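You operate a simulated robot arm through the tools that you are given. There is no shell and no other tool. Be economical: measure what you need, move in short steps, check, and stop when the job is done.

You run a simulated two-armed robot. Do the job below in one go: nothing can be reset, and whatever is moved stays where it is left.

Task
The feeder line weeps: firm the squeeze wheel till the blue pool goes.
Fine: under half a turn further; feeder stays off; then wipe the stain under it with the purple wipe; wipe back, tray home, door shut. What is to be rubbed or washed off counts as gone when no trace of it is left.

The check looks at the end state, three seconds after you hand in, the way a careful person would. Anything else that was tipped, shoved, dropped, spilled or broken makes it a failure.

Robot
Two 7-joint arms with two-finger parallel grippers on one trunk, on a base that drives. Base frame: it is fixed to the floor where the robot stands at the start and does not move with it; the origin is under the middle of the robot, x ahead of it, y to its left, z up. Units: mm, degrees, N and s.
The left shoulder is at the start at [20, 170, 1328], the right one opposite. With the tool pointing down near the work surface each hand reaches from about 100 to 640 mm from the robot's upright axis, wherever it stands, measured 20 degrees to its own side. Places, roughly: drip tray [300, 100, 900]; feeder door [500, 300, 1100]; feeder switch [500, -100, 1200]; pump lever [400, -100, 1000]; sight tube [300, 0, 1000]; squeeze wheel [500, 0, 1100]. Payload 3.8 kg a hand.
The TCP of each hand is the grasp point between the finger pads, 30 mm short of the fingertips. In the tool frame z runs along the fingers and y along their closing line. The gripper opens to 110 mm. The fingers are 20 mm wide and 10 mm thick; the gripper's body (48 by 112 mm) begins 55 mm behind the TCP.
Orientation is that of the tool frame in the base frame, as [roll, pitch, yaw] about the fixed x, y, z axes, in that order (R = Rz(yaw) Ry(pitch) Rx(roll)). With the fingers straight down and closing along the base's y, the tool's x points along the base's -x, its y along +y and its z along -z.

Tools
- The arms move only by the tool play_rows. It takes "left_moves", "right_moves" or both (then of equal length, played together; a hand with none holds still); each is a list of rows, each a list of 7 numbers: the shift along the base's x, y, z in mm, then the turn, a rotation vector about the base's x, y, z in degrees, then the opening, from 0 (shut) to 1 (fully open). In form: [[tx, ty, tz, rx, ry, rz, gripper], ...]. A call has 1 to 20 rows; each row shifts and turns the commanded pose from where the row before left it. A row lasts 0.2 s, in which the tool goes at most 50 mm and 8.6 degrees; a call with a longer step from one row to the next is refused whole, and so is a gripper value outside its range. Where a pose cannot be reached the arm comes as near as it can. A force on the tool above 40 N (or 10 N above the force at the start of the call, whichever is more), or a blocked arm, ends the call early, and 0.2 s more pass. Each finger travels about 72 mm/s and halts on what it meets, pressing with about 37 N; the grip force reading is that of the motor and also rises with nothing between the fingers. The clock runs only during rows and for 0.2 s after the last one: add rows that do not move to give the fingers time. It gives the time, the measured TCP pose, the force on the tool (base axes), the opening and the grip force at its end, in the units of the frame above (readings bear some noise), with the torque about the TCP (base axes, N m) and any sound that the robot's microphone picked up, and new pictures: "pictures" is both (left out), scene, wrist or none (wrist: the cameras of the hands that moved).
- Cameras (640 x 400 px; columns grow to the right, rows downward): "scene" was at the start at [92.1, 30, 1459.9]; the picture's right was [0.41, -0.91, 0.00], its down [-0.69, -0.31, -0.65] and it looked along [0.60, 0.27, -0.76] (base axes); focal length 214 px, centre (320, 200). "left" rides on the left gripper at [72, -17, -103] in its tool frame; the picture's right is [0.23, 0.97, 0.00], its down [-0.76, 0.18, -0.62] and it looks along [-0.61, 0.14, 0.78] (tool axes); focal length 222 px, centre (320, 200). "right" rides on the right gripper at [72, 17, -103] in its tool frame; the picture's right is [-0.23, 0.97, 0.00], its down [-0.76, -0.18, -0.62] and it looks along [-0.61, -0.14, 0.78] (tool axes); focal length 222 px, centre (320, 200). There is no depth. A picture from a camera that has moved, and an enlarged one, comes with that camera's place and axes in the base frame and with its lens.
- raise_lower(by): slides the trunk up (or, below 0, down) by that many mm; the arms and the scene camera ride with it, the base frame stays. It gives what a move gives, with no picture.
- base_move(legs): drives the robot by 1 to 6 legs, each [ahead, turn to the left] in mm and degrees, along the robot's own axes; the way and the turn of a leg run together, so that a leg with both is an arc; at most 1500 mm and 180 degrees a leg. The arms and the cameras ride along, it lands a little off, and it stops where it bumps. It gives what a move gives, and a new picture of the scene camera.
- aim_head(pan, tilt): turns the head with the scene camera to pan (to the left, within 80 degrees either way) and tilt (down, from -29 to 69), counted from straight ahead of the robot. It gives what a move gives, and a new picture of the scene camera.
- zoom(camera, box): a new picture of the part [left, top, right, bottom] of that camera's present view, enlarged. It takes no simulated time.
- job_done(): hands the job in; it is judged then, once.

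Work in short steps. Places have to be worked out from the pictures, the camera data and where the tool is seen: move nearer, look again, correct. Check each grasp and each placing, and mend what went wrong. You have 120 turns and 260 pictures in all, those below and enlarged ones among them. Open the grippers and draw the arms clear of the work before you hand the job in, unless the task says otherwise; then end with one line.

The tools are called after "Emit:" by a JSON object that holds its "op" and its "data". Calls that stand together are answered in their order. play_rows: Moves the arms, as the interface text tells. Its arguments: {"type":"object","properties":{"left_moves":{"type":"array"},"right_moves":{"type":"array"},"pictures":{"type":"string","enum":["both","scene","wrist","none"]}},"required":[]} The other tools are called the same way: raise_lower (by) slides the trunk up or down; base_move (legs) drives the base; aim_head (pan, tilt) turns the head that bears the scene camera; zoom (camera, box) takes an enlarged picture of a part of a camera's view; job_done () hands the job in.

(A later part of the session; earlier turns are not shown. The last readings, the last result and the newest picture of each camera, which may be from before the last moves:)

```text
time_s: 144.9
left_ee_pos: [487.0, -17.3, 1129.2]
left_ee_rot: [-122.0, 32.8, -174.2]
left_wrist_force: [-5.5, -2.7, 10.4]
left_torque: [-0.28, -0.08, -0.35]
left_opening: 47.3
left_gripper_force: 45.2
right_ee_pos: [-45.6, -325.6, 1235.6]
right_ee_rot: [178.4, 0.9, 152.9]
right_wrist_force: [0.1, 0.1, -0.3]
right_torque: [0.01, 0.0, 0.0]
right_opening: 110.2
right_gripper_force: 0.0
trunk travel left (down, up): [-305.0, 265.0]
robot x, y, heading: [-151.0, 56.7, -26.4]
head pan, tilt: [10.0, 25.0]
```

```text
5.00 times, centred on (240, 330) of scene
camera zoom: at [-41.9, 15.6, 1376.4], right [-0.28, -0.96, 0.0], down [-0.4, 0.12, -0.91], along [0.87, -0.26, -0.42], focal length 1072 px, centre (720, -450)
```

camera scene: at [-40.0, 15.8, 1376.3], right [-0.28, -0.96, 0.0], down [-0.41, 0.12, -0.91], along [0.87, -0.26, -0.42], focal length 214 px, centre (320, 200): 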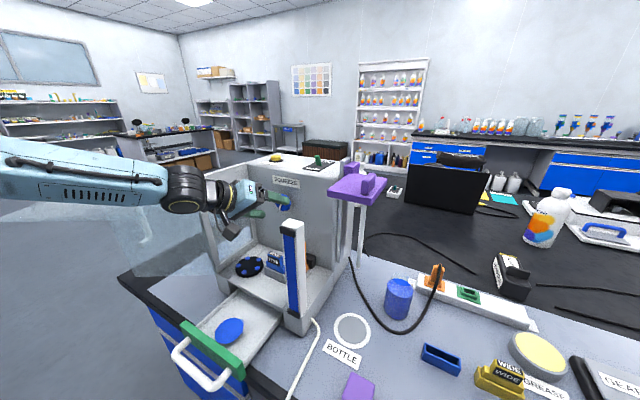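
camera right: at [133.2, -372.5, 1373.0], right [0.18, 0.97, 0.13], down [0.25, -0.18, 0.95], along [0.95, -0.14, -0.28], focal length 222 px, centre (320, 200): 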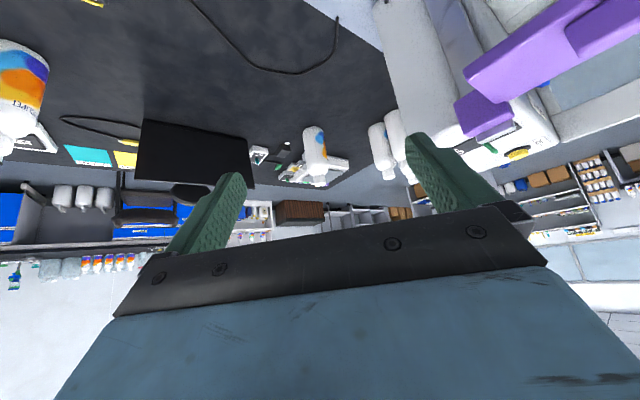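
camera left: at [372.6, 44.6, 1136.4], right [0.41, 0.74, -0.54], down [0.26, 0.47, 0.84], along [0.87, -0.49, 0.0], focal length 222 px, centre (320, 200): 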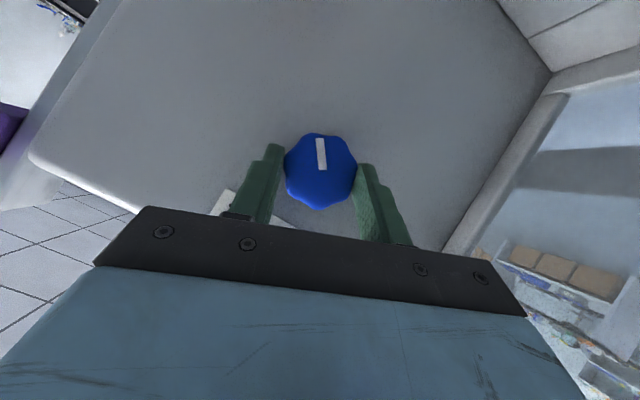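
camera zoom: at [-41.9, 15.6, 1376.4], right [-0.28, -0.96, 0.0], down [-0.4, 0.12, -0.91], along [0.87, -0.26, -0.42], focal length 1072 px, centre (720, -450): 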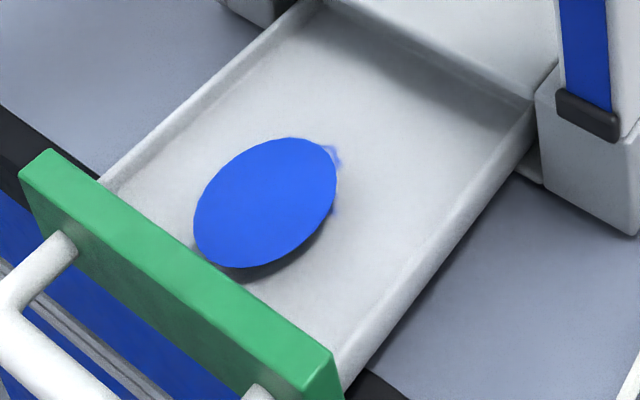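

-46°, still nothing. Another counter-clockwise cycle of 80°.

Emit:
{"op": "play_rows", "data": {"left_moves": [[0, 0, 0, 0, 0, 0, 0.6], [0, 0, 0, 0, 0, 0, 0.75], [-11, 11, 0, 0, 0, 0, 0.75], [-11, 11, 0, 0, 0, 0, 0.75], [-1.25, -1.25, 0, 5.69, -5.69, 0, 0.75], [-1.25, -1.25, 0, 5.69, -5.69, 0, 0.75], [-1.25, -1.25, 0, 5.69, -5.69, 0, 0.75], [-1.25, -1.25, 0, 5.69, -5.69, 0, 0.75], [-1.25, -1.25, 0, 5.69, -5.69, 0, 0.75], [-1.25, -1.25, 0, 5.69, -5.69, 0, 0.75], [-1.25, -1.25, 0, 5.69, -5.69, 0, 0.75], [-1.25, -1.25, 0, 5.69, -5.69, 0, 0.75], [-1.25, -1.25, 0, 5.69, -5.69, 0, 0.75], [-1.25, -1.25, 0, 5.69, -5.69, 0, 0.75], [11, -11, 1, 0, 0, 0, 0.75], [11, -11, 1, 0, 0, 0, 0.75], [0, 0, 0, 0, 0, 0, 0.5], [0, 0, 0, 0, 0, 0, 0.35], [0, 0, 0, 0, 0, 0, 0.35], [0, 0, 0, 0, 0, 0, 0.35]], "pictures": "none"}}

Emit:
{"op": "play_rows", "data": {"left_moves": [[1.18, 1.18, 0.9, -5.66, 5.66, 0, 0.35], [1.26, 1.26, 0.7, -5.66, 5.66, 0, 0.35], [1.32, 1.32, 0.4, -5.66, 5.66, 0, 0.35], [1.35, 1.35, 0.2, -5.66, 5.66, 0, 0.35], [0, 0, 0, 0, 0, 0, 0.35], [0, 0, 0, 0, 0, 0, 0.35]], "pictures": "wrist"}}

Emit:
{"op": "zoom", "data": {"camera": "scene", "box": [190, 290, 290, 370]}}

```text
time_s: 149.1
left_ee_pos: [477.0, -29.5, 1128.9]
left_ee_rot: [124.7, 46.9, 96.4]
left_wrist_force: [-6.4, -8.0, -10.7]
left_torque: [-0.13, 0.17, -0.61]
left_opening: 46.7
left_gripper_force: 45.1
right_ee_pos: [-44.0, -327.3, 1235.4]
right_ee_rot: [178.4, 0.8, 152.9]
right_wrist_force: [-0.4, 0.3, 0.1]
right_torque: [0.04, 0.0, 0.0]
right_opening: 110.0
right_gripper_force: 0.0
trunk travel left (down, up): [-305.0, 265.0]
robot x, y, heading: [-147.6, 56.0, -26.8]
head pan, tilt: [10.0, 25.0]
```

```text
time_s: 150.5
left_ee_pos: [480.5, -23.8, 1134.5]
left_ee_rot: [175.6, 57.8, 138.0]
left_wrist_force: [-11.7, -6.5, -6.0]
left_torque: [-0.09, 0.24, -0.67]
left_opening: 46.7
left_gripper_force: 45.3
right_ee_pos: [-45.1, -326.3, 1235.8]
right_ee_rot: [178.4, 0.8, 152.8]
right_wrist_force: [-0.1, -0.9, -0.8]
right_torque: [-0.02, -0.01, 0.0]
right_opening: 109.9
right_gripper_force: 0.0
trunk travel left (down, up): [-305.0, 265.0]
robot x, y, heading: [-148.4, 53.2, -26.3]
head pan, tilt: [10.0, 25.0]
camera left: at [369.6, 40.8, 1126.2], right [0.51, 0.85, -0.15], down [-0.01, 0.18, 0.98], along [0.86, -0.5, 0.1], focal length 222 px, centre (320, 200)
```

left: 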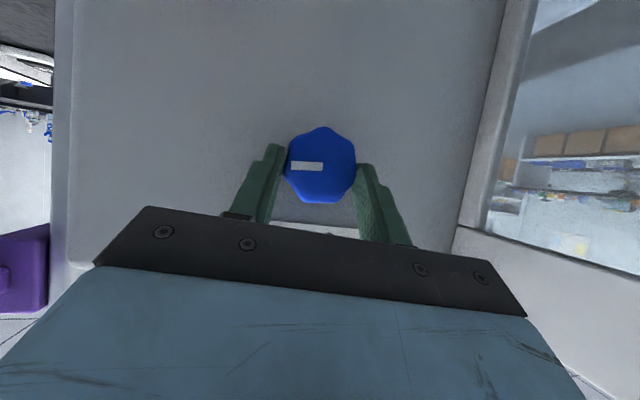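

```text
5.00 times, centred on (240, 330) of scene
camera zoom: at [-41.2, 14.7, 1376.3], right [-0.28, -0.96, 0.0], down [-0.4, 0.12, -0.91], along [0.87, -0.26, -0.42], focal length 1072 px, centre (720, -450)
```

zoom: 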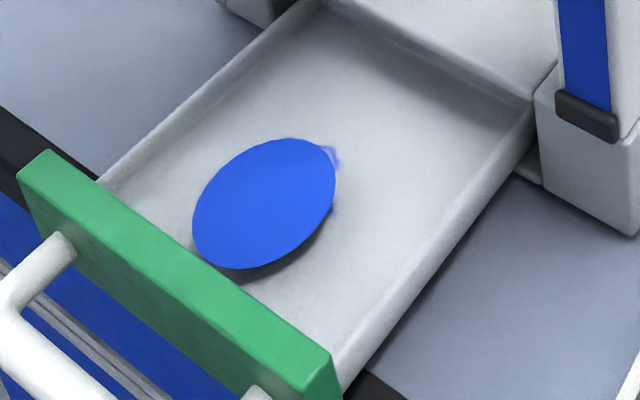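

≈-77°. Continue 24° and look.

Emit:
{"op": "play_rows", "data": {"left_moves": [[1.4, 1.4, 0, -5.66, 5.66, 0, 0.35], [1.35, 1.35, 0, -5.66, 5.66, 0, 0.35], [1.28, 1.28, -0.3, -5.66, 5.66, 0, 0.35], [0, 0, 0, 0, 0, 0, 0.35], [0, 0, 0, 0, 0, 0, 0.35]], "pictures": "none"}}

Emit:
{"op": "zoom", "data": {"camera": "scene", "box": [190, 290, 290, 370]}}

```text
time_s: 151.7
left_ee_pos: [483.3, -20.3, 1134.5]
left_ee_rot: [-145.7, 49.7, 169.9]
left_wrist_force: [-12.8, -8.9, -0.9]
left_torque: [0.07, 0.42, 0.21]
left_opening: 46.7
left_gripper_force: 44.9
right_ee_pos: [-46.0, -326.6, 1234.6]
right_ee_rot: [178.4, 0.9, 152.8]
right_wrist_force: [-0.6, -0.1, -0.2]
right_torque: [0.03, -0.01, -0.01]
right_opening: 109.9
right_gripper_force: 0.1
trunk travel left (down, up): [-305.0, 265.0]
robot x, y, heading: [-145.7, 53.0, -26.5]
head pan, tilt: [10.0, 25.0]
```

```text
5.00 times, centred on (240, 330) of scene
camera zoom: at [-42.1, 14.6, 1376.4], right [-0.28, -0.96, 0.0], down [-0.4, 0.12, -0.91], along [0.87, -0.26, -0.42], focal length 1072 px, centre (720, -450)
```

zoom: 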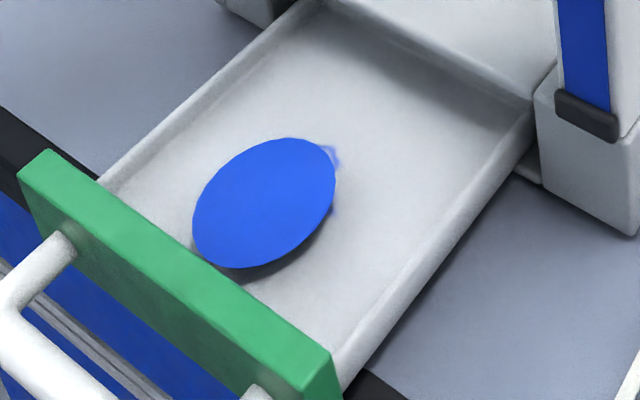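

-101°. Continue to the end of this stroke (~-125°).

Emit:
{"op": "play_rows", "data": {"left_moves": [[1.35, 1.35, -0.4, -5.66, 5.66, 0, 0.35], [1.25, 1.25, -0.6, -5.66, 5.66, 0, 0.35], [1.15, 1.15, -0.8, -5.66, 5.66, 0, 0.35], [0, 0, 0, 0, 0, 0, 0.35], [0, 0, 0, 0, 0, 0, 0.35]], "pictures": "wrist"}}

Emit:
{"op": "zoom", "data": {"camera": "scene", "box": [190, 290, 290, 370]}}

```text
time_s: 152.9
left_ee_pos: [487.7, -16.7, 1130.9]
left_ee_rot: [-122.2, 33.1, -174.3]
left_wrist_force: [-8.0, -4.1, 1.4]
left_torque: [-0.3, -0.12, -0.83]
left_opening: 47.0
left_gripper_force: 45.3
right_ee_pos: [-45.3, -325.9, 1235.1]
right_ee_rot: [178.4, 0.9, 152.8]
right_wrist_force: [0.2, 0.2, 0.3]
right_torque: [0.0, -0.01, -0.01]
right_opening: 109.9
right_gripper_force: 0.0
trunk travel left (down, up): [-305.0, 265.0]
robot x, y, heading: [-147.2, 53.0, -26.3]
head pan, tilt: [10.0, 25.0]
camera left: at [381.3, 52.6, 1150.4], right [0.21, 0.54, -0.81], down [0.47, 0.67, 0.57], along [0.86, -0.51, -0.12], focal length 222 px, centre (320, 200)
```

left: 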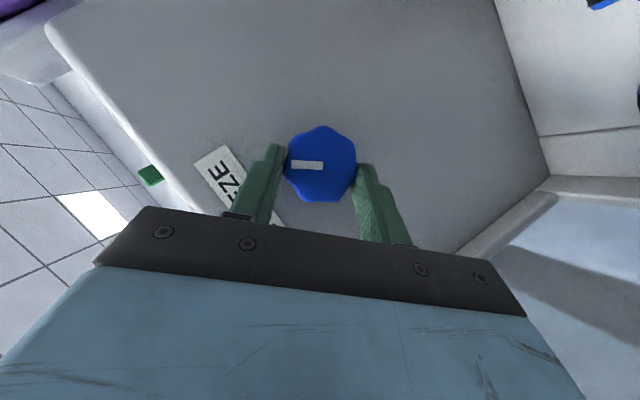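

```text
5.00 times, centred on (240, 330) of scene
camera zoom: at [-41.3, 15.3, 1376.4], right [-0.28, -0.96, 0.0], down [-0.4, 0.12, -0.91], along [0.87, -0.26, -0.42], focal length 1072 px, centre (720, -450)
```

zoom: 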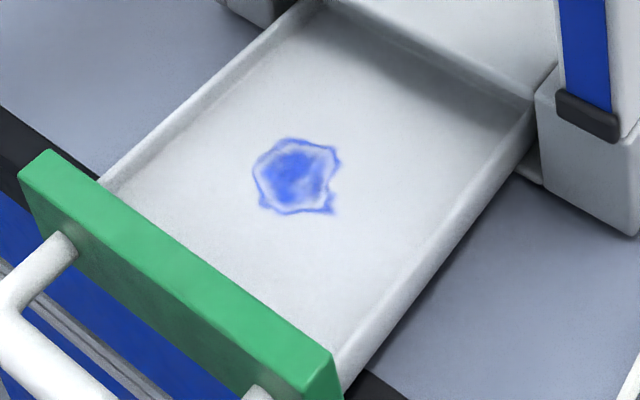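

The pool is gone at about 125° counter-clockwise (well under half a turn), leaving the stain. I release, back out, and bring the left hand up to fingers-down.

Emit:
{"op": "play_rows", "data": {"left_moves": [[0, 0, 0, 0, 0, 0, 0.6], [0, 0, 0, 0, 0, 0, 0.75], [-12, 12, 0, 0, 0, 0, 0.75], [-14, 14, 0, 0, 0, 0, 0.75], [-20, 20, 0, 5.44, -5.44, 0, 0.75], [-20, 20, 10, 5.44, -5.44, 0, 0.75], [-15, 15, 30, 5.44, -5.44, 0, 0.75], [0, 0, 40, 5.44, -5.44, 0, 0.75], [0, 0, 40, 5.44, -5.44, 0, 0.75], [0, 0, 40, 5.44, -5.44, 0, 0.75], [0, 0, 30, 5.76, 5.76, 0, 0.75], [-10, 10, 0, 5.76, 5.76, 0, 0.75], [-10, 10, 0, 5.76, 5.76, 0, 0.75], [-10, 10, 0, 5.76, 5.76, 0, 0.75], [-10, 10, 0, 5.76, 5.76, 0, 0.75], [0, 0, 0, 5.76, 5.76, 0, 0.75], [0, 0, 0, 5.76, 5.76, 0, 0.75], [0, 0, 0, 0, 0, 0, 0.75]], "pictures": "wrist"}}

Emit:
{"op": "raise_lower", "data": {"by": 120}}

Emit:
{"op": "aim_head", "data": {"pan": 0, "tilt": 52}}

```text
time_s: 156.7
left_ee_pos: [368.2, 106.0, 1320.7]
left_ee_rot: [173.9, 0.8, 138.2]
left_wrist_force: [-0.7, 0.0, 0.8]
left_torque: [0.0, -0.01, -0.02]
left_opening: 82.7
left_gripper_force: 0.0
right_ee_pos: [-45.1, -324.2, 1235.1]
right_ee_rot: [178.5, 0.9, 152.8]
right_wrist_force: [-0.1, -0.1, -0.8]
right_torque: [-0.01, 0.0, 0.02]
right_opening: 110.2
right_gripper_force: 0.2
trunk travel left (down, up): [-305.0, 265.0]
robot x, y, heading: [-144.9, 57.5, -26.5]
head pan, tilt: [10.0, 25.0]
camera left: at [293.3, 135.1, 1421.4], right [0.47, 0.87, 0.1], down [0.64, -0.42, 0.65], along [0.61, -0.24, -0.75], focal length 222 px, centre (320, 200)
```

left: 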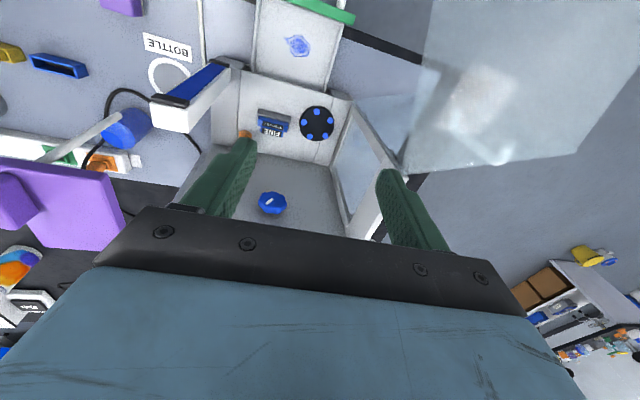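

```text
time_s: 158.2
left_ee_pos: [368.2, 105.7, 1440.9]
left_ee_rot: [173.9, 0.7, 138.3]
left_wrist_force: [-0.2, -0.6, 0.6]
left_torque: [0.0, -0.02, -0.02]
left_opening: 82.5
left_gripper_force: 0.0
right_ee_pos: [-43.4, -325.2, 1355.4]
right_ee_rot: [178.5, 0.7, 152.7]
right_wrist_force: [-0.1, 0.5, 0.2]
right_torque: [-0.03, -0.01, -0.02]
right_opening: 109.7
right_gripper_force: 0.0
trunk travel left (down, up): [-425.0, 145.0]
robot x, y, heading: [-147.0, 54.6, -26.4]
head pan, tilt: [10.0, 25.0]
```

```text
time_s: 159.1
left_ee_pos: [368.7, 106.1, 1441.0]
left_ee_rot: [173.9, 0.7, 138.1]
left_wrist_force: [0.5, 0.0, 0.0]
left_torque: [-0.03, 0.02, -0.01]
left_opening: 82.7
left_gripper_force: 0.1
right_ee_pos: [-43.3, -324.5, 1355.1]
right_ee_rot: [178.4, 0.7, 152.9]
right_wrist_force: [0.4, -0.6, -1.2]
right_torque: [-0.01, 0.01, -0.01]
right_opening: 109.9
right_gripper_force: 0.2
trunk travel left (down, up): [-425.0, 145.0]
robot x, y, heading: [-149.3, 53.7, -26.2]
head pan, tilt: [0.0, 52.0]
camera scene: at [-61.0, 8.6, 1456.2], right [-0.45, -0.89, 0.0], down [-0.7, 0.35, -0.62], along [0.55, -0.28, -0.79], focal length 214 px, centre (320, 200)
```

scene: 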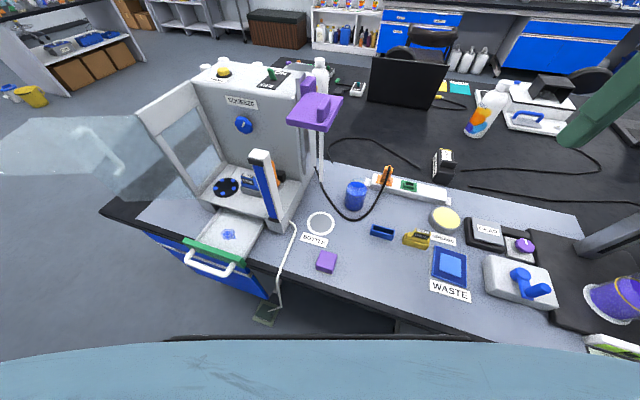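

The stain is visible at ≈[342,109]; the wipe at ≈[126,-105]. I fly the left hand at height to over the wipe and straighten it.

Emit:
{"op": "play_rows", "data": {"left_moves": [[-30, -26, 0, -4.3, 4.3, 0, 0.9], [-30, -26, 0, 0, 0, -3.2, 0.9], [-30, -26, 0, 0, 0, 0, 0.9], [-30, -26, 0, 0, 0, 0, 0.9], [-30, -26, 0, 0, 0, 0, 0.9], [-30, -26, 0, 0, 0, 0, 0.9], [-30, -26, 0, 0, 0, 0, 0.9], [-30, -26, -20, 0, 0, 0, 0.9], [0, 0, -45, 0, 0, 0, 0.9], [0, 0, -45, 0, 0, 0, 0.9], [0, 0, -45, 0, 0, 0, 0.9], [0, 0, -45, 0, 0, 0, 0.9], [0, 0, -45, 0, 0, 0, 0.9], [0, 0, 0, 0, 0, 0, 0.9]]}}

```text
time_s: 162.1
left_ee_pos: [216.5, 17.6, 1204.6]
left_ee_rot: [-180.0, 0.5, 135.1]
left_wrist_force: [0.2, -0.3, -0.2]
left_torque: [0.01, -0.03, 0.01]
left_opening: 98.7
left_gripper_force: 0.1
left hand out of reach, approached as far as the arm can: row 4, 5, 6, 7, 8
right_ee_pos: [-43.7, -325.7, 1355.0]
right_ee_rot: [178.4, 0.8, 152.7]
right_wrist_force: [-0.9, -0.1, 0.3]
right_torque: [-0.01, -0.03, 0.0]
right_opening: 110.2
right_gripper_force: 0.1
trunk travel left (down, up): [-425.0, 145.0]
robot x, y, heading: [-144.9, 53.1, -26.3]
head pan, tilt: [0.0, 52.0]
camera scene: at [-61.7, 8.8, 1456.2], right [-0.45, -0.89, 0.0], down [-0.7, 0.35, -0.62], along [0.55, -0.28, -0.79], focal length 214 px, centre (320, 200)
camera left: at [150.2, 56.0, 1308.0], right [0.53, 0.85, 0.0], down [0.66, -0.41, 0.63], along [0.54, -0.33, -0.78], focal length 222 px, centre (320, 200)
```

scene: 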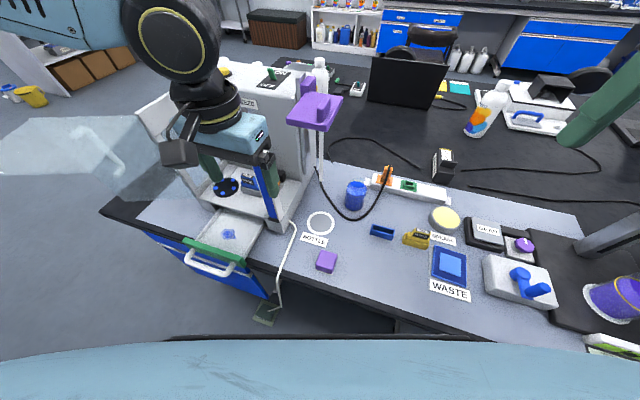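
left: 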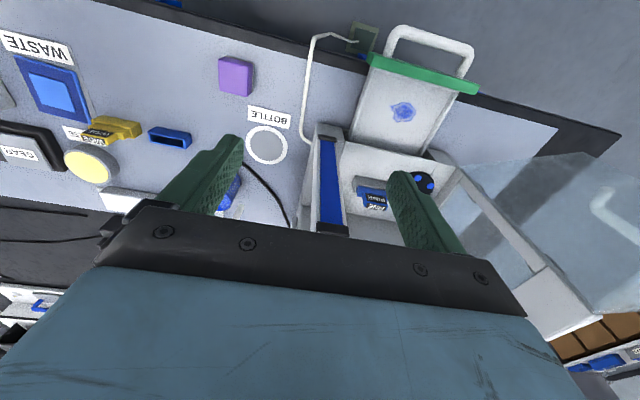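

Too close for the left arm at this heading. Rotating the base to ≈-48° puts both wipe and stain in the left hand's range; I raise the hand, then turn.

Emit:
{"op": "play_rows", "data": {"left_moves": [[-5, 5, 45, 0, 0, 0, 0.9], [0, 0, 45, 0, 0, 0, 0.9], [0, 0, 0, 0, 0, 0, 0.9]], "pictures": "none"}}

Emit:
{"op": "base_move", "data": {"legs": [[0, -22]]}}

```text
time_s: 162.9
left_ee_pos: [211.8, 22.4, 1297.8]
left_ee_rot: [180.0, 0.6, 135.1]
left_wrist_force: [-0.9, -0.3, -0.6]
left_torque: [-0.02, 0.0, -0.03]
left_opening: 99.1
left_gripper_force: 0.1
right_ee_pos: [-43.2, -324.7, 1354.4]
right_ee_rot: [178.4, 0.9, 152.8]
right_wrist_force: [-0.3, -0.1, 0.4]
right_torque: [0.03, 0.0, -0.03]
right_opening: 110.0
right_gripper_force: 0.0
trunk travel left (down, up): [-425.0, 145.0]
robot x, y, heading: [-149.5, 52.7, -26.4]
head pan, tilt: [0.0, 52.0]
```

```text
time_s: 164.5
left_ee_pos: [172.7, -109.0, 1297.6]
left_ee_rot: [179.9, 0.5, 113.4]
left_wrist_force: [-0.6, -0.1, 0.6]
left_torque: [0.01, 0.04, -0.02]
left_opening: 99.2
left_gripper_force: 0.2
right_ee_pos: [-191.9, -337.0, 1354.9]
right_ee_rot: [178.6, 0.7, 131.0]
right_wrist_force: [0.5, 0.3, 0.2]
right_torque: [0.01, 0.0, -0.01]
right_opening: 109.8
right_gripper_force: 0.0
trunk travel left (down, up): [-425.0, 145.0]
robot x, y, heading: [-148.4, 50.3, -48.1]
head pan, tilt: [0.0, 52.0]
camera scene: at [-83.4, -20.4, 1456.1], right [-0.75, -0.66, 0.0], down [-0.52, 0.59, -0.62], along [0.41, -0.46, -0.79], focal length 214 px, centre (320, 200)
```

scene: 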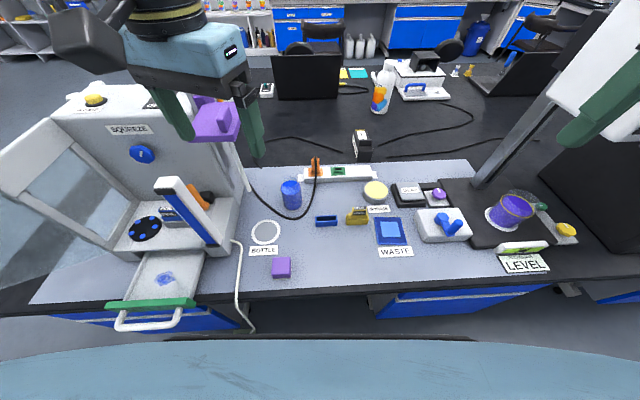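

Now I re-yaw by +21.6°, move over the wipe and descend to z≈1080 for a closer view.

Emit:
{"op": "play_rows", "data": {"left_moves": [[-16, 1, 0, 0, 0, 7.2, 0.9], [-16, 1, 0, 0, 0, 7.2, 0.9], [-15, 2, -10, 0, 0, 7.2, 0.9], [0, 0, -45, 0, 0, 0, 0.9], [0, 0, -45, 0, 0, 0, 0.9], [0, 0, -45, 0, 0, 0, 0.9], [0, 0, -45, 0, 0, 0, 0.9], [0, 0, 0, 0, 0, 0, 0.9]], "pictures": "wrist"}}

Emit:
{"op": "zoom", "data": {"camera": "scene", "box": [230, 210, 330, 290]}}

```text
time_s: 166.3
left_ee_pos: [141.8, -89.2, 1116.3]
left_ee_rot: [-180.0, 0.6, 134.9]
left_wrist_force: [-1.5, -0.2, 0.6]
left_torque: [0.03, 0.05, -0.06]
left_opening: 98.9
left_gripper_force: 0.0
left hand out of reach, approached as far as the arm can: row 6, 7
right_ee_pos: [-193.4, -337.0, 1356.4]
right_ee_rot: [178.5, 0.7, 131.1]
right_wrist_force: [-0.2, 0.3, 0.7]
right_torque: [-0.02, -0.01, 0.01]
right_opening: 109.8
right_gripper_force: 0.1
trunk travel left (down, up): [-425.0, 145.0]
robot x, y, heading: [-148.6, 53.2, -48.2]
head pan, tilt: [0.0, 52.0]
camera left: at [77.0, -48.7, 1219.3], right [0.53, 0.85, 0.0], down [0.66, -0.41, 0.63], along [0.53, -0.34, -0.78], focal length 222 px, centre (320, 200)
```

left: 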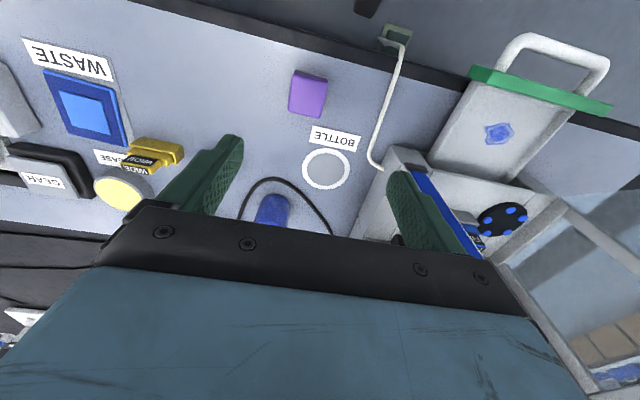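

```text
5.00 times, centred on (280, 250) of scene
camera zoom: at [-83.5, -20.3, 1456.1], right [-0.75, -0.66, 0.0], down [-0.52, 0.59, -0.62], along [0.41, -0.46, -0.79], focal length 1072 px, centre (520, -50)
```

zoom: 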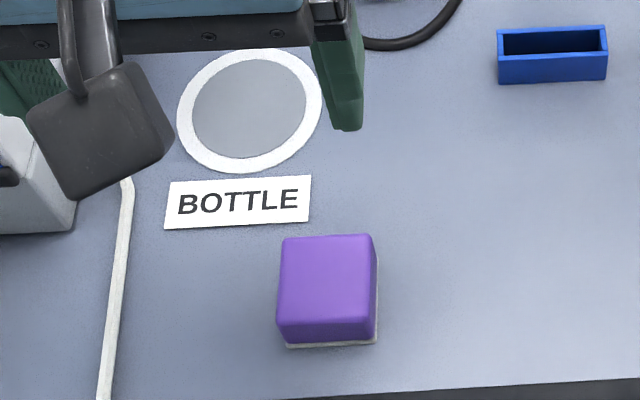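

The wipe (≈47 mm, edges parallel to the bench) is at ≈[128,-104]; the arm is too folded. I raise the hand and back the base 100 mm.

Emit:
{"op": "play_rows", "data": {"left_moves": [[0, 0, 45, 0, 0, 0, 0.9], [0, 0, 45, 0, 0, 0, 0.9], [0, 0, 0, 0, 0, 0, 0.9]], "pictures": "none"}}

Emit:
{"op": "base_move", "data": {"legs": [[-100, 0]]}}

```text
time_s: 167.1
left_ee_pos: [142.7, -88.2, 1206.4]
left_ee_rot: [180.0, 0.3, 134.9]
left_wrist_force: [-0.3, -0.1, -0.8]
left_torque: [0.03, 0.02, -0.02]
left_opening: 99.0
left_gripper_force: 0.1
right_ee_pos: [-191.8, -336.1, 1353.7]
right_ee_rot: [178.5, 0.7, 131.0]
right_wrist_force: [0.8, 0.4, 0.7]
right_torque: [-0.03, 0.01, 0.0]
right_opening: 110.2
right_gripper_force: 0.1
trunk travel left (down, up): [-425.0, 145.0]
robot x, y, heading: [-145.9, 52.0, -48.4]
head pan, tilt: [0.0, 52.0]
```

```text
time_s: 168.2
left_ee_pos: [78.3, -14.9, 1206.2]
left_ee_rot: [-180.0, 0.5, 134.8]
left_wrist_force: [0.7, -0.1, 0.2]
left_torque: [0.01, -0.05, 0.02]
left_opening: 99.0
left_gripper_force: 0.1
right_ee_pos: [-256.7, -263.3, 1355.2]
right_ee_rot: [178.6, 0.7, 130.9]
right_wrist_force: [-0.8, 0.4, 0.0]
right_torque: [-0.04, -0.01, -0.02]
right_opening: 109.9
right_gripper_force: 0.0
trunk travel left (down, up): [-425.0, 145.0]
robot x, y, heading: [-213.6, 127.0, -48.5]
head pan, tilt: [0.0, 52.0]
camera scene: at [-148.9, 53.5, 1456.1], right [-0.75, -0.66, 0.0], down [-0.52, 0.59, -0.62], along [0.41, -0.46, -0.79], focal length 214 px, centre (320, 200)
```

scene: 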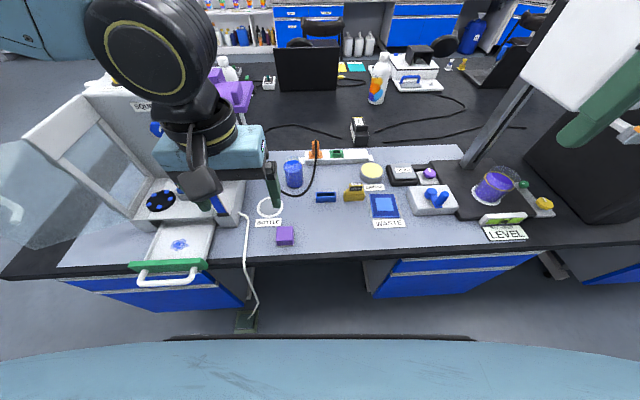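

I move over the wipe and descend to z≈1010.

Emit:
{"op": "play_rows", "data": {"left_moves": [[17, -30, 0, 0, 0, 0, 0.9], [17, -30, 0, 0, 0, 0, 0.9], [16, -29, -20, 0, 0, 0, 0.9], [0, 0, -45, 0, 0, 0, 0.9], [0, 0, -45, 0, 0, 0, 0.9], [0, 0, -45, 0, 0, 0, 0.9], [0, 0, -40, 0, 0, 0, 0.9], [0, 0, 0, 0, 0, 0, 0.9]], "pictures": "wrist"}}

Emit:
{"op": "zoom", "data": {"camera": "scene", "box": [230, 190, 330, 270]}}

```text
time_s: 170.0
left_ee_pos: [165.6, -31.9, 1049.4]
left_ee_rot: [180.0, 0.5, 134.8]
left_wrist_force: [-0.6, -0.2, -0.5]
left_torque: [0.0, 0.02, 0.0]
left_opening: 98.8
left_gripper_force: 0.0
left hand out of reach, approached as far as the arm can: row 3, 4, 5, 6, 7
right_ee_pos: [-258.3, -263.3, 1354.6]
right_ee_rot: [178.5, 0.8, 131.0]
right_wrist_force: [0.1, -0.3, -0.7]
right_torque: [0.03, -0.02, 0.01]
right_opening: 110.1
right_gripper_force: 0.1
trunk travel left (down, up): [-425.0, 145.0]
robot x, y, heading: [-210.3, 128.5, -48.5]
head pan, tilt: [0.0, 52.0]
camera left: at [99.3, 7.6, 1152.2], right [0.53, 0.85, 0.0], down [0.66, -0.41, 0.63], along [0.53, -0.34, -0.78], focal length 222 px, centre (320, 200)
```

left: 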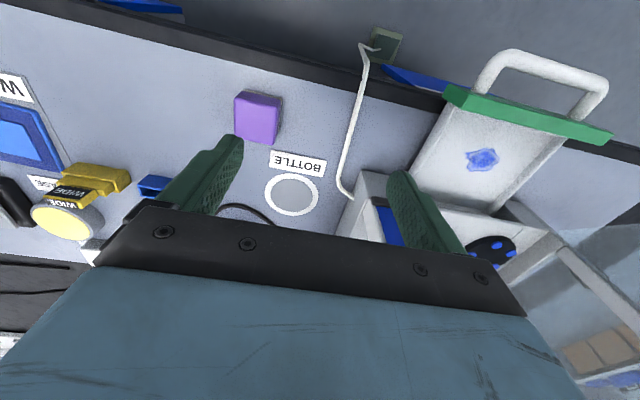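

```text
5.00 times, centred on (280, 230) of scene
camera zoom: at [-148.9, 53.1, 1456.1], right [-0.75, -0.66, 0.0], down [-0.52, 0.59, -0.62], along [0.41, -0.46, -0.79], focal length 1072 px, centre (520, 50)
```

zoom: 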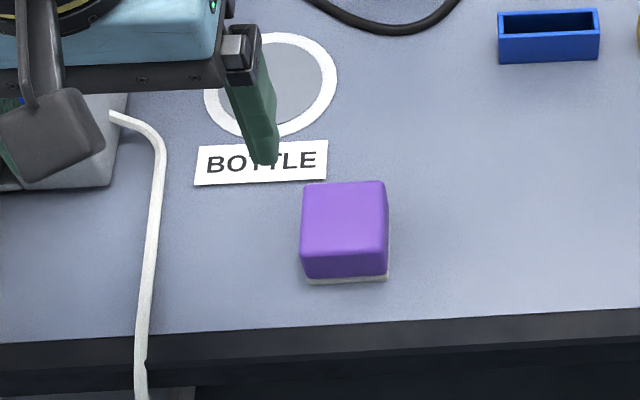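

The left hand cannot come inward enough, but the right hand can (as at start). I'll put the robot in front of the feeder (≈[57,424], heading -45°) so the right hand covers both wipe and tray. Tuck the left hand up first.

Emit:
{"op": "play_rows", "data": {"left_moves": [[0, 0, 45, 0, 0, 0, 0.9], [0, 0, 45, 0, 0, 0, 0.9], [0, 0, 45, 0, 0, 0, 0.9], [0, 10, 45, 0, 0, 0, 0.9], [-2, 22, 44, 0, 0, 0, 0.9], [-2, 22, 43, 0, 0, 0, 0.9], [-2, 22, 43, 0, 0, 0, 0.9], [-2, 24, 40, 0, 0, 0, 0.9], [-2, 24, 0, 0, 0, 0, 0.9], [0, 0, 0, 0, 0, 0, 0.9]], "pictures": "none"}}

Emit:
{"op": "base_move", "data": {"legs": [[-60, 0], [0, 98], [420, 0], [0, -94]]}}

```text
time_s: 172.2
left_ee_pos: [153.3, 91.8, 1402.1]
left_ee_rot: [179.8, 0.4, 134.8]
left_wrist_force: [0.1, 0.7, 0.1]
left_torque: [0.01, 0.01, 0.03]
left_opening: 99.0
left_gripper_force: 0.1
right_ee_pos: [-258.8, -263.6, 1354.5]
right_ee_rot: [178.5, 0.8, 130.9]
right_wrist_force: [0.5, 0.2, 0.4]
right_torque: [0.03, 0.03, 0.01]
right_opening: 110.3
right_gripper_force: 0.0
trunk travel left (down, up): [-425.0, 145.0]
robot x, y, heading: [-218.0, 127.5, -48.2]
head pan, tilt: [0.0, 52.0]
```

```text
time_s: 183.5
left_ee_pos: [385.3, 483.1, 1399.8]
left_ee_rot: [180.0, 0.5, 139.0]
left_wrist_force: [-0.5, 0.2, -0.3]
left_torque: [-0.01, 0.03, -0.02]
left_opening: 99.0
left_gripper_force: 0.0
right_ee_pos: [0.0, 98.2, 1355.0]
right_ee_rot: [178.6, 0.8, 135.1]
right_wrist_force: [0.4, 0.5, 0.3]
right_torque: [0.01, -0.03, 0.01]
right_opening: 110.2
right_gripper_force: 0.0
trunk travel left (down, up): [-425.0, 145.0]
robot x, y, heading: [15.2, 491.6, -44.2]
head pan, tilt: [0.0, 52.0]
camera scene: at [86.7, 422.5, 1456.1], right [-0.7, -0.72, 0.0], down [-0.56, 0.55, -0.62], along [0.44, -0.43, -0.79], focal length 214 px, centre (320, 200)
```

scene: 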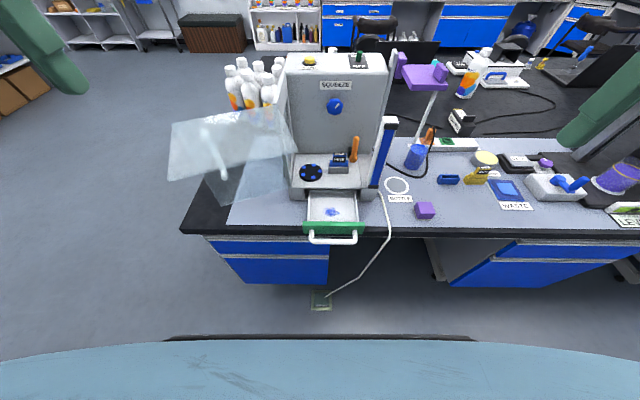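

Good frontal view. I drive 80 mm ahead, then move the right hand over the wipe.

Emit:
{"op": "base_move", "data": {"legs": [[80, -0.5]]}}

Emit:
{"op": "play_rows", "data": {"right_moves": [[10, -40, 0, 1, 1, 0, 0.9], [10, -40, 0, 0, 0, 0, 0.9], [10, -40, -10, 0, 0, 0, 0.9], [10, -25, -40, 0, 0, 0, 0.9], [10, 0, -45, 0, 0, 0, 0.9], [10, 0, -45, 0, 0, 0, 0.9], [10, 0, -45, 0, 0, 0, 0.9], [5, 0, -45, 0, 0, 0, 0.9], [0, 0, -45, 0, 0, 0, 0.9], [0, 0, 0, 0, 0, 0, 0.9]]}}

```text
time_s: 184.6
left_ee_pos: [442.1, 425.0, 1400.1]
left_ee_rot: [180.0, 0.4, 138.5]
left_wrist_force: [0.1, -0.2, -0.3]
left_torque: [-0.02, 0.01, -0.01]
left_opening: 98.9
left_gripper_force: 0.1
right_ee_pos: [53.7, 44.6, 1354.4]
right_ee_rot: [178.5, 0.8, 134.6]
right_wrist_force: [-0.1, -0.2, -0.2]
right_torque: [-0.03, 0.02, -0.01]
right_opening: 110.1
right_gripper_force: 0.1
trunk travel left (down, up): [-425.0, 145.0]
robot x, y, heading: [75.6, 432.4, -44.6]
head pan, tilt: [0.0, 52.0]
camera scene: at [142.9, 366.2, 1456.1], right [-0.7, -0.71, 0.0], down [-0.56, 0.55, -0.62], along [0.44, -0.43, -0.79], focal length 214 px, centre (320, 200)
```

scene: 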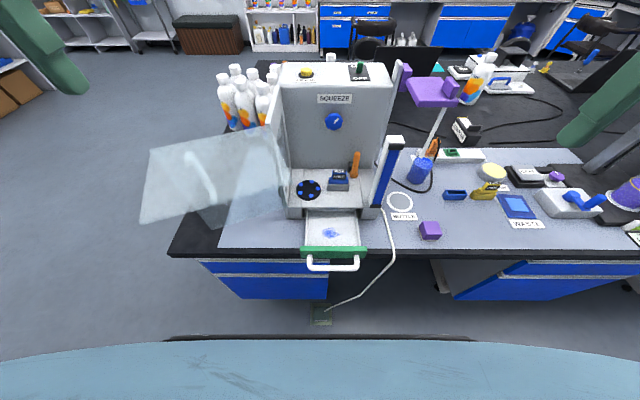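

```text
time_s: 186.8
left_ee_pos: [441.5, 425.5, 1400.0]
left_ee_rot: [-180.0, 0.5, 138.4]
left_wrist_force: [0.0, 0.4, -0.7]
left_torque: [0.02, 0.0, 0.02]
left_opening: 99.0
left_gripper_force: 0.1
right_ee_pos: [128.8, -101.0, 1080.3]
right_ee_rot: [178.5, -0.6, 134.6]
right_wrist_force: [-0.2, 0.8, -0.2]
right_torque: [0.0, 0.0, 0.0]
right_opening: 99.2
right_gripper_force: 0.0
trunk travel left (down, up): [-425.0, 145.0]
robot x, y, heading: [72.3, 434.7, -44.5]
head pan, tilt: [0.0, 52.0]
camera scene: at [142.5, 367.1, 1456.1], right [-0.7, -0.71, 0.0], down [-0.56, 0.55, -0.62], along [0.44, -0.43, -0.79], focal length 214 px, centre (320, 200)
camera right: at [87.1, -40.2, 1184.0], right [0.85, 0.52, 0.02], down [0.4, -0.68, 0.61], along [0.33, -0.51, -0.79], focal length 222 px, centre (320, 200)
```

scene: 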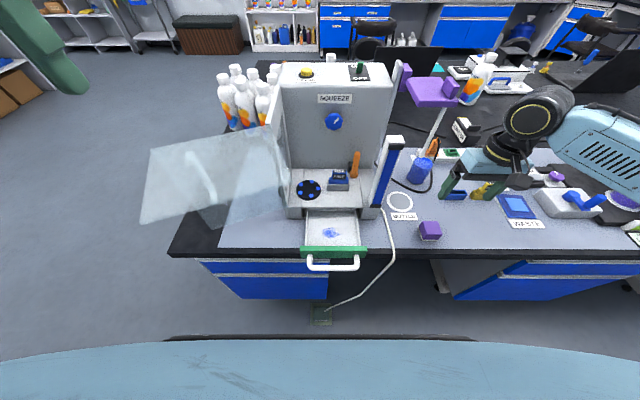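
right: 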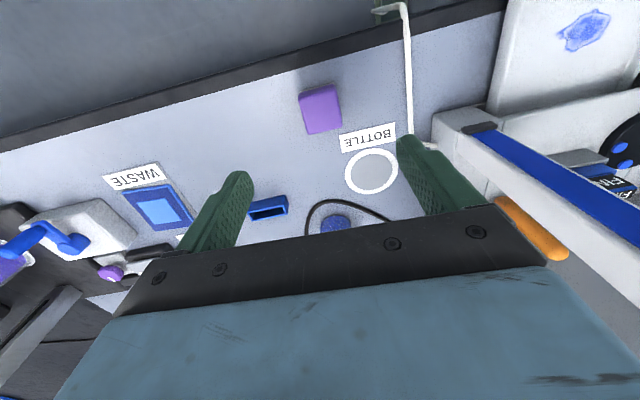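

The wipe is under the hand, its top around z≈880–900. I shift to [136,-105], descend to z≈970 with narrower fingers and re-measure.

Emit:
{"op": "play_rows", "data": {"right_moves": [[4, -2, -40, 0, 0, 0, 0.7], [3, -2, -40, 0, 0, 0, 0.7], [0, 0, -30, 0, 0, 0, 0.7], [0, 0, 0, 0, 0, 0, 0.7]], "pictures": "wrist"}}

Emit:
{"op": "zoom", "data": {"camera": "scene", "box": [380, 170, 500, 260]}}

```text
time_s: 187.8
left_ee_pos: [441.2, 425.7, 1399.0]
left_ee_rot: [-180.0, 0.5, 138.5]
left_wrist_force: [-0.5, -0.4, 0.5]
left_torque: [-0.06, 0.01, 0.02]
left_opening: 98.9
left_gripper_force: 0.0
right_ee_pos: [136.3, -106.4, 966.6]
right_ee_rot: [178.5, -0.5, 134.6]
right_wrist_force: [-0.5, 0.3, -0.2]
right_torque: [-0.01, 0.0, 0.01]
right_opening: 77.0
right_gripper_force: 0.0
trunk travel left (down, up): [-425.0, 145.0]
robot x, y, heading: [71.9, 435.5, -44.5]
head pan, tilt: [0.0, 52.0]
camera right: at [95.4, -46.1, 1071.9], right [0.85, 0.52, 0.02], down [0.4, -0.68, 0.61], along [0.33, -0.51, -0.79], focal length 222 px, centre (320, 200)
```

right: 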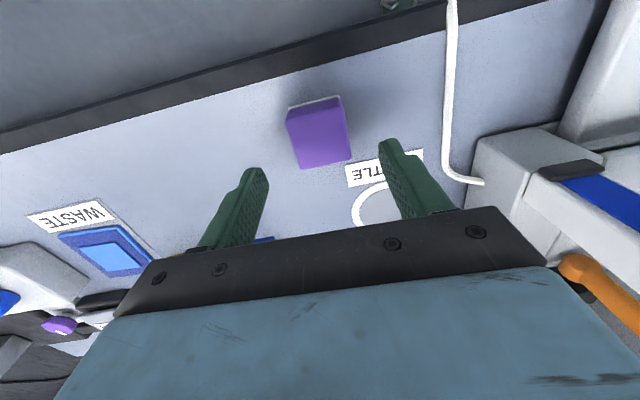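

```text
4.44 times, centred on (440, 215) of scene
camera zoom: at [142.4, 367.0, 1456.1], right [-0.7, -0.71, 0.0], down [-0.56, 0.55, -0.62], along [0.44, -0.43, -0.79], focal length 953 px, centre (-213, 133)
```

zoom: 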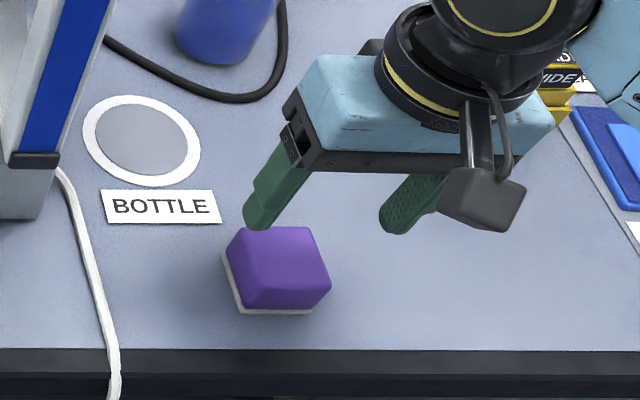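

The block is centred on the tool axis, top ≈ z 889. I descend to TCP z≈888 and close.

Emit:
{"op": "play_rows", "data": {"right_moves": [[0, 0, -30, 0, 0, 0, 0.7], [0, 0, -30, 0, 0, 0, 0.7], [0, 0, -18, 0, 0, 0, 0.7], [0, 0, 0, 0, 0, 0, 0.7]], "pictures": "both"}}

Emit:
{"op": "zoom", "data": {"camera": "scene", "box": [380, 170, 500, 260]}}

```text
time_s: 188.8
left_ee_pos: [441.9, 425.2, 1400.9]
left_ee_rot: [179.9, 0.5, 138.6]
left_wrist_force: [0.1, -0.3, -0.4]
left_torque: [0.02, 0.0, -0.02]
left_opening: 99.0
left_gripper_force: 0.1
right_ee_pos: [135.5, -105.0, 889.9]
right_ee_rot: [178.6, -0.5, 134.7]
right_wrist_force: [0.1, -0.4, 0.9]
right_torque: [0.0, 0.0, -0.02]
right_opening: 76.9
right_gripper_force: 0.0
trunk travel left (down, up): [-425.0, 145.0]
robot x, y, heading: [72.0, 435.9, -44.6]
head pan, tilt: [0.0, 52.0]
camera scene: at [142.3, 366.9, 1456.1], right [-0.7, -0.71, 0.0], down [-0.56, 0.55, -0.62], along [0.44, -0.43, -0.79], focal length 214 px, centre (320, 200)
camera right: at [94.5, -44.3, 994.9], right [0.85, 0.52, 0.02], down [0.4, -0.68, 0.61], along [0.33, -0.51, -0.79], focal length 222 px, centre (320, 200)
```

scene: 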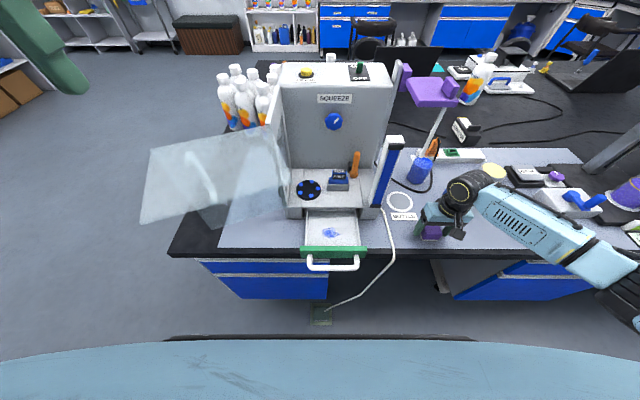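
right: 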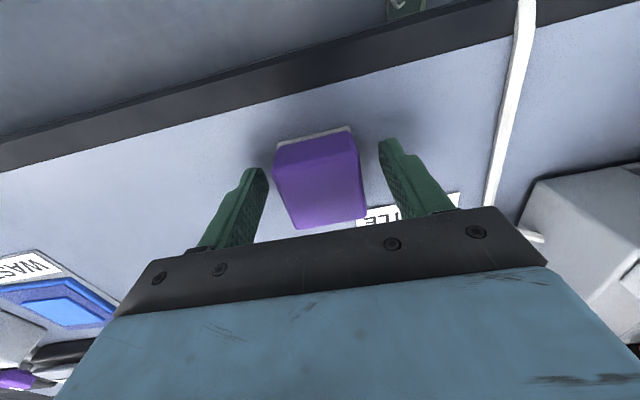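

```text
4.44 times, centred on (440, 215) of scene
camera zoom: at [142.3, 366.9, 1456.1], right [-0.7, -0.71, 0.0], down [-0.56, 0.55, -0.62], along [0.44, -0.43, -0.79], focal length 953 px, centre (-213, 133)
```

zoom: 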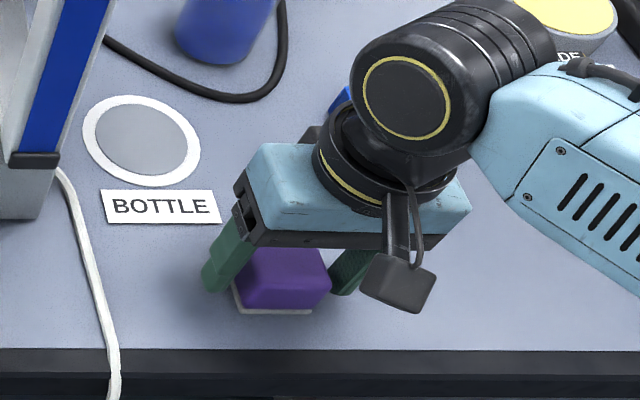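

Straddled well. I close on the wipe and lift a little.

Emit:
{"op": "play_rows", "data": {"right_moves": [[0, 0, 0, 0, 0, 0, 0.5], [0, 0, 0, 0, 0, 0, 0.3], [0, 0, 0, 0, 0, 0, 0.3], [0, 0, 0, 0, 0, 0, 0.3], [0, 0, 15, 0, 0, 0, 0.3], [0, 0, 30, 0, 0, 0, 0.3], [0, 0, 0, 0, 0, 0, 0.3]]}}

```text
time_s: 190.4
left_ee_pos: [440.1, 424.3, 1399.8]
left_ee_rot: [-179.9, 0.5, 138.5]
left_wrist_force: [0.3, -0.3, -0.2]
left_torque: [0.02, 0.01, 0.0]
left_opening: 99.3
left_gripper_force: 0.0
right_ee_pos: [134.6, -106.3, 934.7]
right_ee_rot: [178.5, -0.6, 134.6]
right_wrist_force: [0.2, 0.0, -0.1]
right_torque: [0.0, 0.01, -0.01]
right_opening: 49.2
right_gripper_force: 36.9
trunk travel left (down, up): [-425.0, 145.0]
robot x, y, heading: [73.0, 436.5, -44.9]
head pan, tilt: [0.0, 52.0]
camera scene: at [142.4, 366.6, 1456.1], right [-0.7, -0.71, 0.0], down [-0.56, 0.55, -0.62], along [0.44, -0.43, -0.79], focal length 214 px, centre (320, 200)
camera right: at [94.5, -44.6, 1039.9], right [0.85, 0.52, 0.02], down [0.4, -0.68, 0.61], along [0.33, -0.51, -0.79], focal length 222 px, centre (320, 200)
```

scene: 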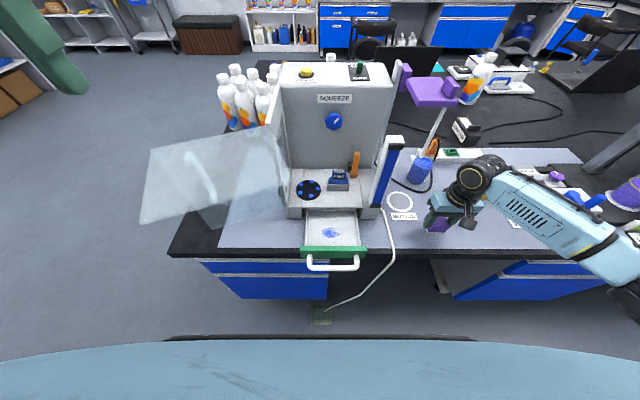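
right: 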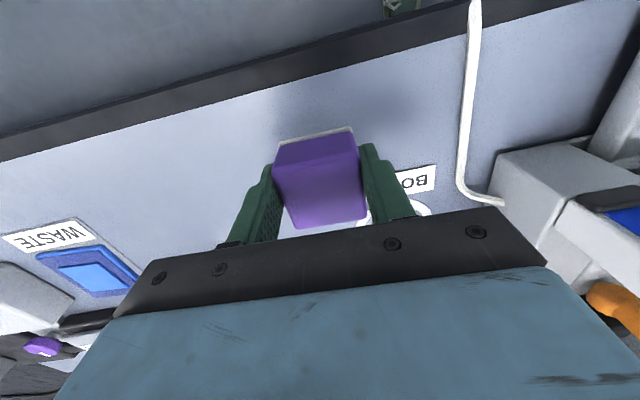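

The wipe is held (49 mm). I zoom on the tray to fix stain and tray geometry.

Emit:
{"op": "zoom", "data": {"camera": "scene", "box": [280, 190, 400, 275]}}

```text
4.71 times, centred on (340, 232) of scene
camera zoom: at [142.4, 366.6, 1456.1], right [-0.7, -0.71, 0.0], down [-0.56, 0.55, -0.62], along [0.44, -0.43, -0.79], focal length 1009 px, centre (226, 47)
```

zoom: 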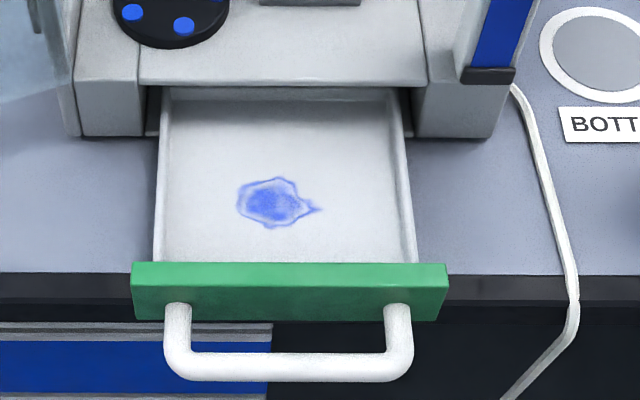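

Stain centre ≈ [356,114] (e≈332, n≈-171), about 55×45 mm. I lift the wipe and carry it over, keeping away from the sight tube.

Emit:
{"op": "play_rows", "data": {"right_moves": [[-14, 14, 40, 0, 0, 0, 0.3], [-14, 14, 30, 0, 0, 0, 0.3], [31, 31, 0, 0, 0, 0, 0.3], [31, 31, 0, 0, 0, 0, 0.3], [31, 31, 0, 0, 0, 0, 0.3], [31, 31, 0, 0, 0, 0, 0.3], [31, 31, 0, 0, 0, 0, 0.3], [31, 31, 0, 0, 0, 0, 0.3], [31, 31, 0, 0, 0, 0, 0.3], [0, 0, 0, 0, 0, 0, 0.3]]}}

```text
time_s: 192.6
left_ee_pos: [440.8, 423.8, 1400.0]
left_ee_rot: [-179.9, 0.5, 138.5]
left_wrist_force: [0.2, -0.6, -0.8]
left_torque: [0.0, -0.02, 0.05]
left_opening: 99.0
left_gripper_force: 0.1
right_ee_pos: [323.9, 138.7, 1004.8]
right_ee_rot: [178.4, -0.6, 134.6]
right_wrist_force: [0.0, -0.6, -0.7]
right_torque: [-0.02, -0.03, -0.01]
right_opening: 49.0
right_gripper_force: 37.1
trunk travel left (down, up): [-425.0, 145.0]
robot x, y, heading: [75.8, 437.2, -44.7]
head pan, tilt: [0.0, 52.0]
camera scene: at [141.6, 366.0, 1456.1], right [-0.7, -0.71, 0.0], down [-0.56, 0.55, -0.62], along [0.44, -0.43, -0.79], focal length 214 px, centre (320, 200)
camera right: at [284.0, 199.8, 1109.3], right [0.85, 0.52, 0.02], down [0.4, -0.68, 0.61], along [0.33, -0.51, -0.79], focal length 222 px, centre (320, 200)
```

scene: 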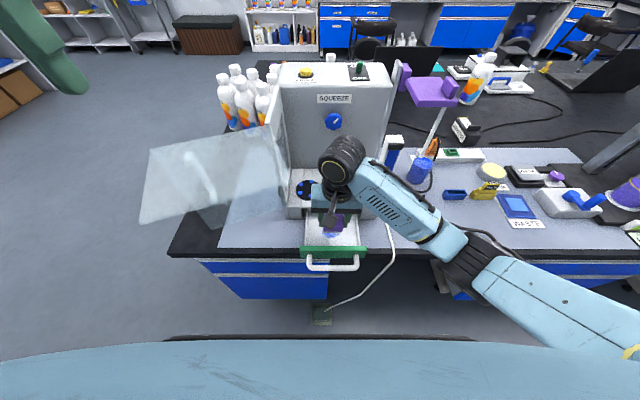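
right: 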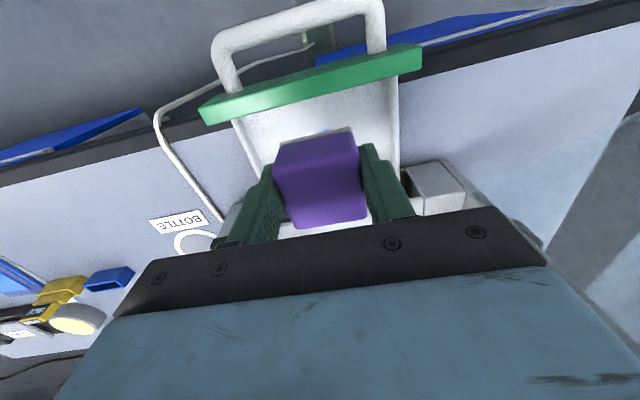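

I shift onto the stain centre and lower toward the tray floor, slowly at the end.

Emit:
{"op": "play_rows", "data": {"right_moves": [[16, -12, 0, 0, 0, 0, 0.3], [16, -12, 0, 0, 0, 0, 0.3], [0, 0, -40, 0, 0, 0, 0.3], [0, 0, -35, 0, 0, 0, 0.3], [0, 0, 0, 0, 0, 0, 0.3]], "pictures": "wrist"}}

Emit:
{"op": "zoom", "data": {"camera": "scene", "box": [260, 150, 420, 275]}}

```text
time_s: 193.8
left_ee_pos: [441.6, 425.4, 1400.7]
left_ee_rot: [180.0, 0.4, 138.6]
left_wrist_force: [-0.4, -0.2, 0.3]
left_torque: [0.0, 0.02, -0.02]
left_opening: 98.9
left_gripper_force: 0.0
right_ee_pos: [356.1, 116.3, 932.7]
right_ee_rot: [178.5, -0.5, 134.7]
right_wrist_force: [-0.3, -0.6, -0.1]
right_torque: [0.02, -0.01, -0.05]
right_opening: 48.9
right_gripper_force: 36.9
trunk travel left (down, up): [-425.0, 145.0]
robot x, y, heading: [77.1, 437.7, -44.6]
head pan, tilt: [0.0, 52.0]
camera right: at [315.6, 177.4, 1036.4], right [0.85, 0.52, 0.02], down [0.4, -0.68, 0.61], along [0.33, -0.51, -0.79], focal length 222 px, centre (320, 200)
```

right: 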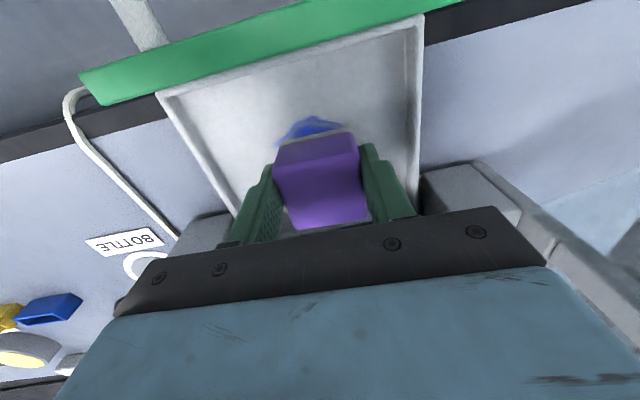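

```text
3.20 times, centred on (340, 212) of scene
camera zoom: at [142.3, 366.8, 1456.1], right [-0.7, -0.71, 0.0], down [-0.56, 0.55, -0.62], along [0.44, -0.43, -0.79], focal length 686 px, centre (256, 160)
```

zoom: 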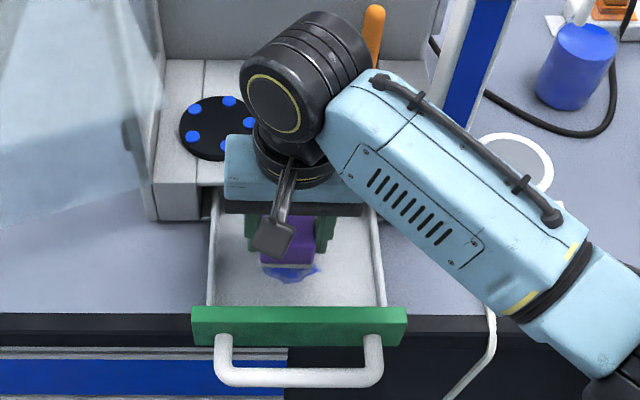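

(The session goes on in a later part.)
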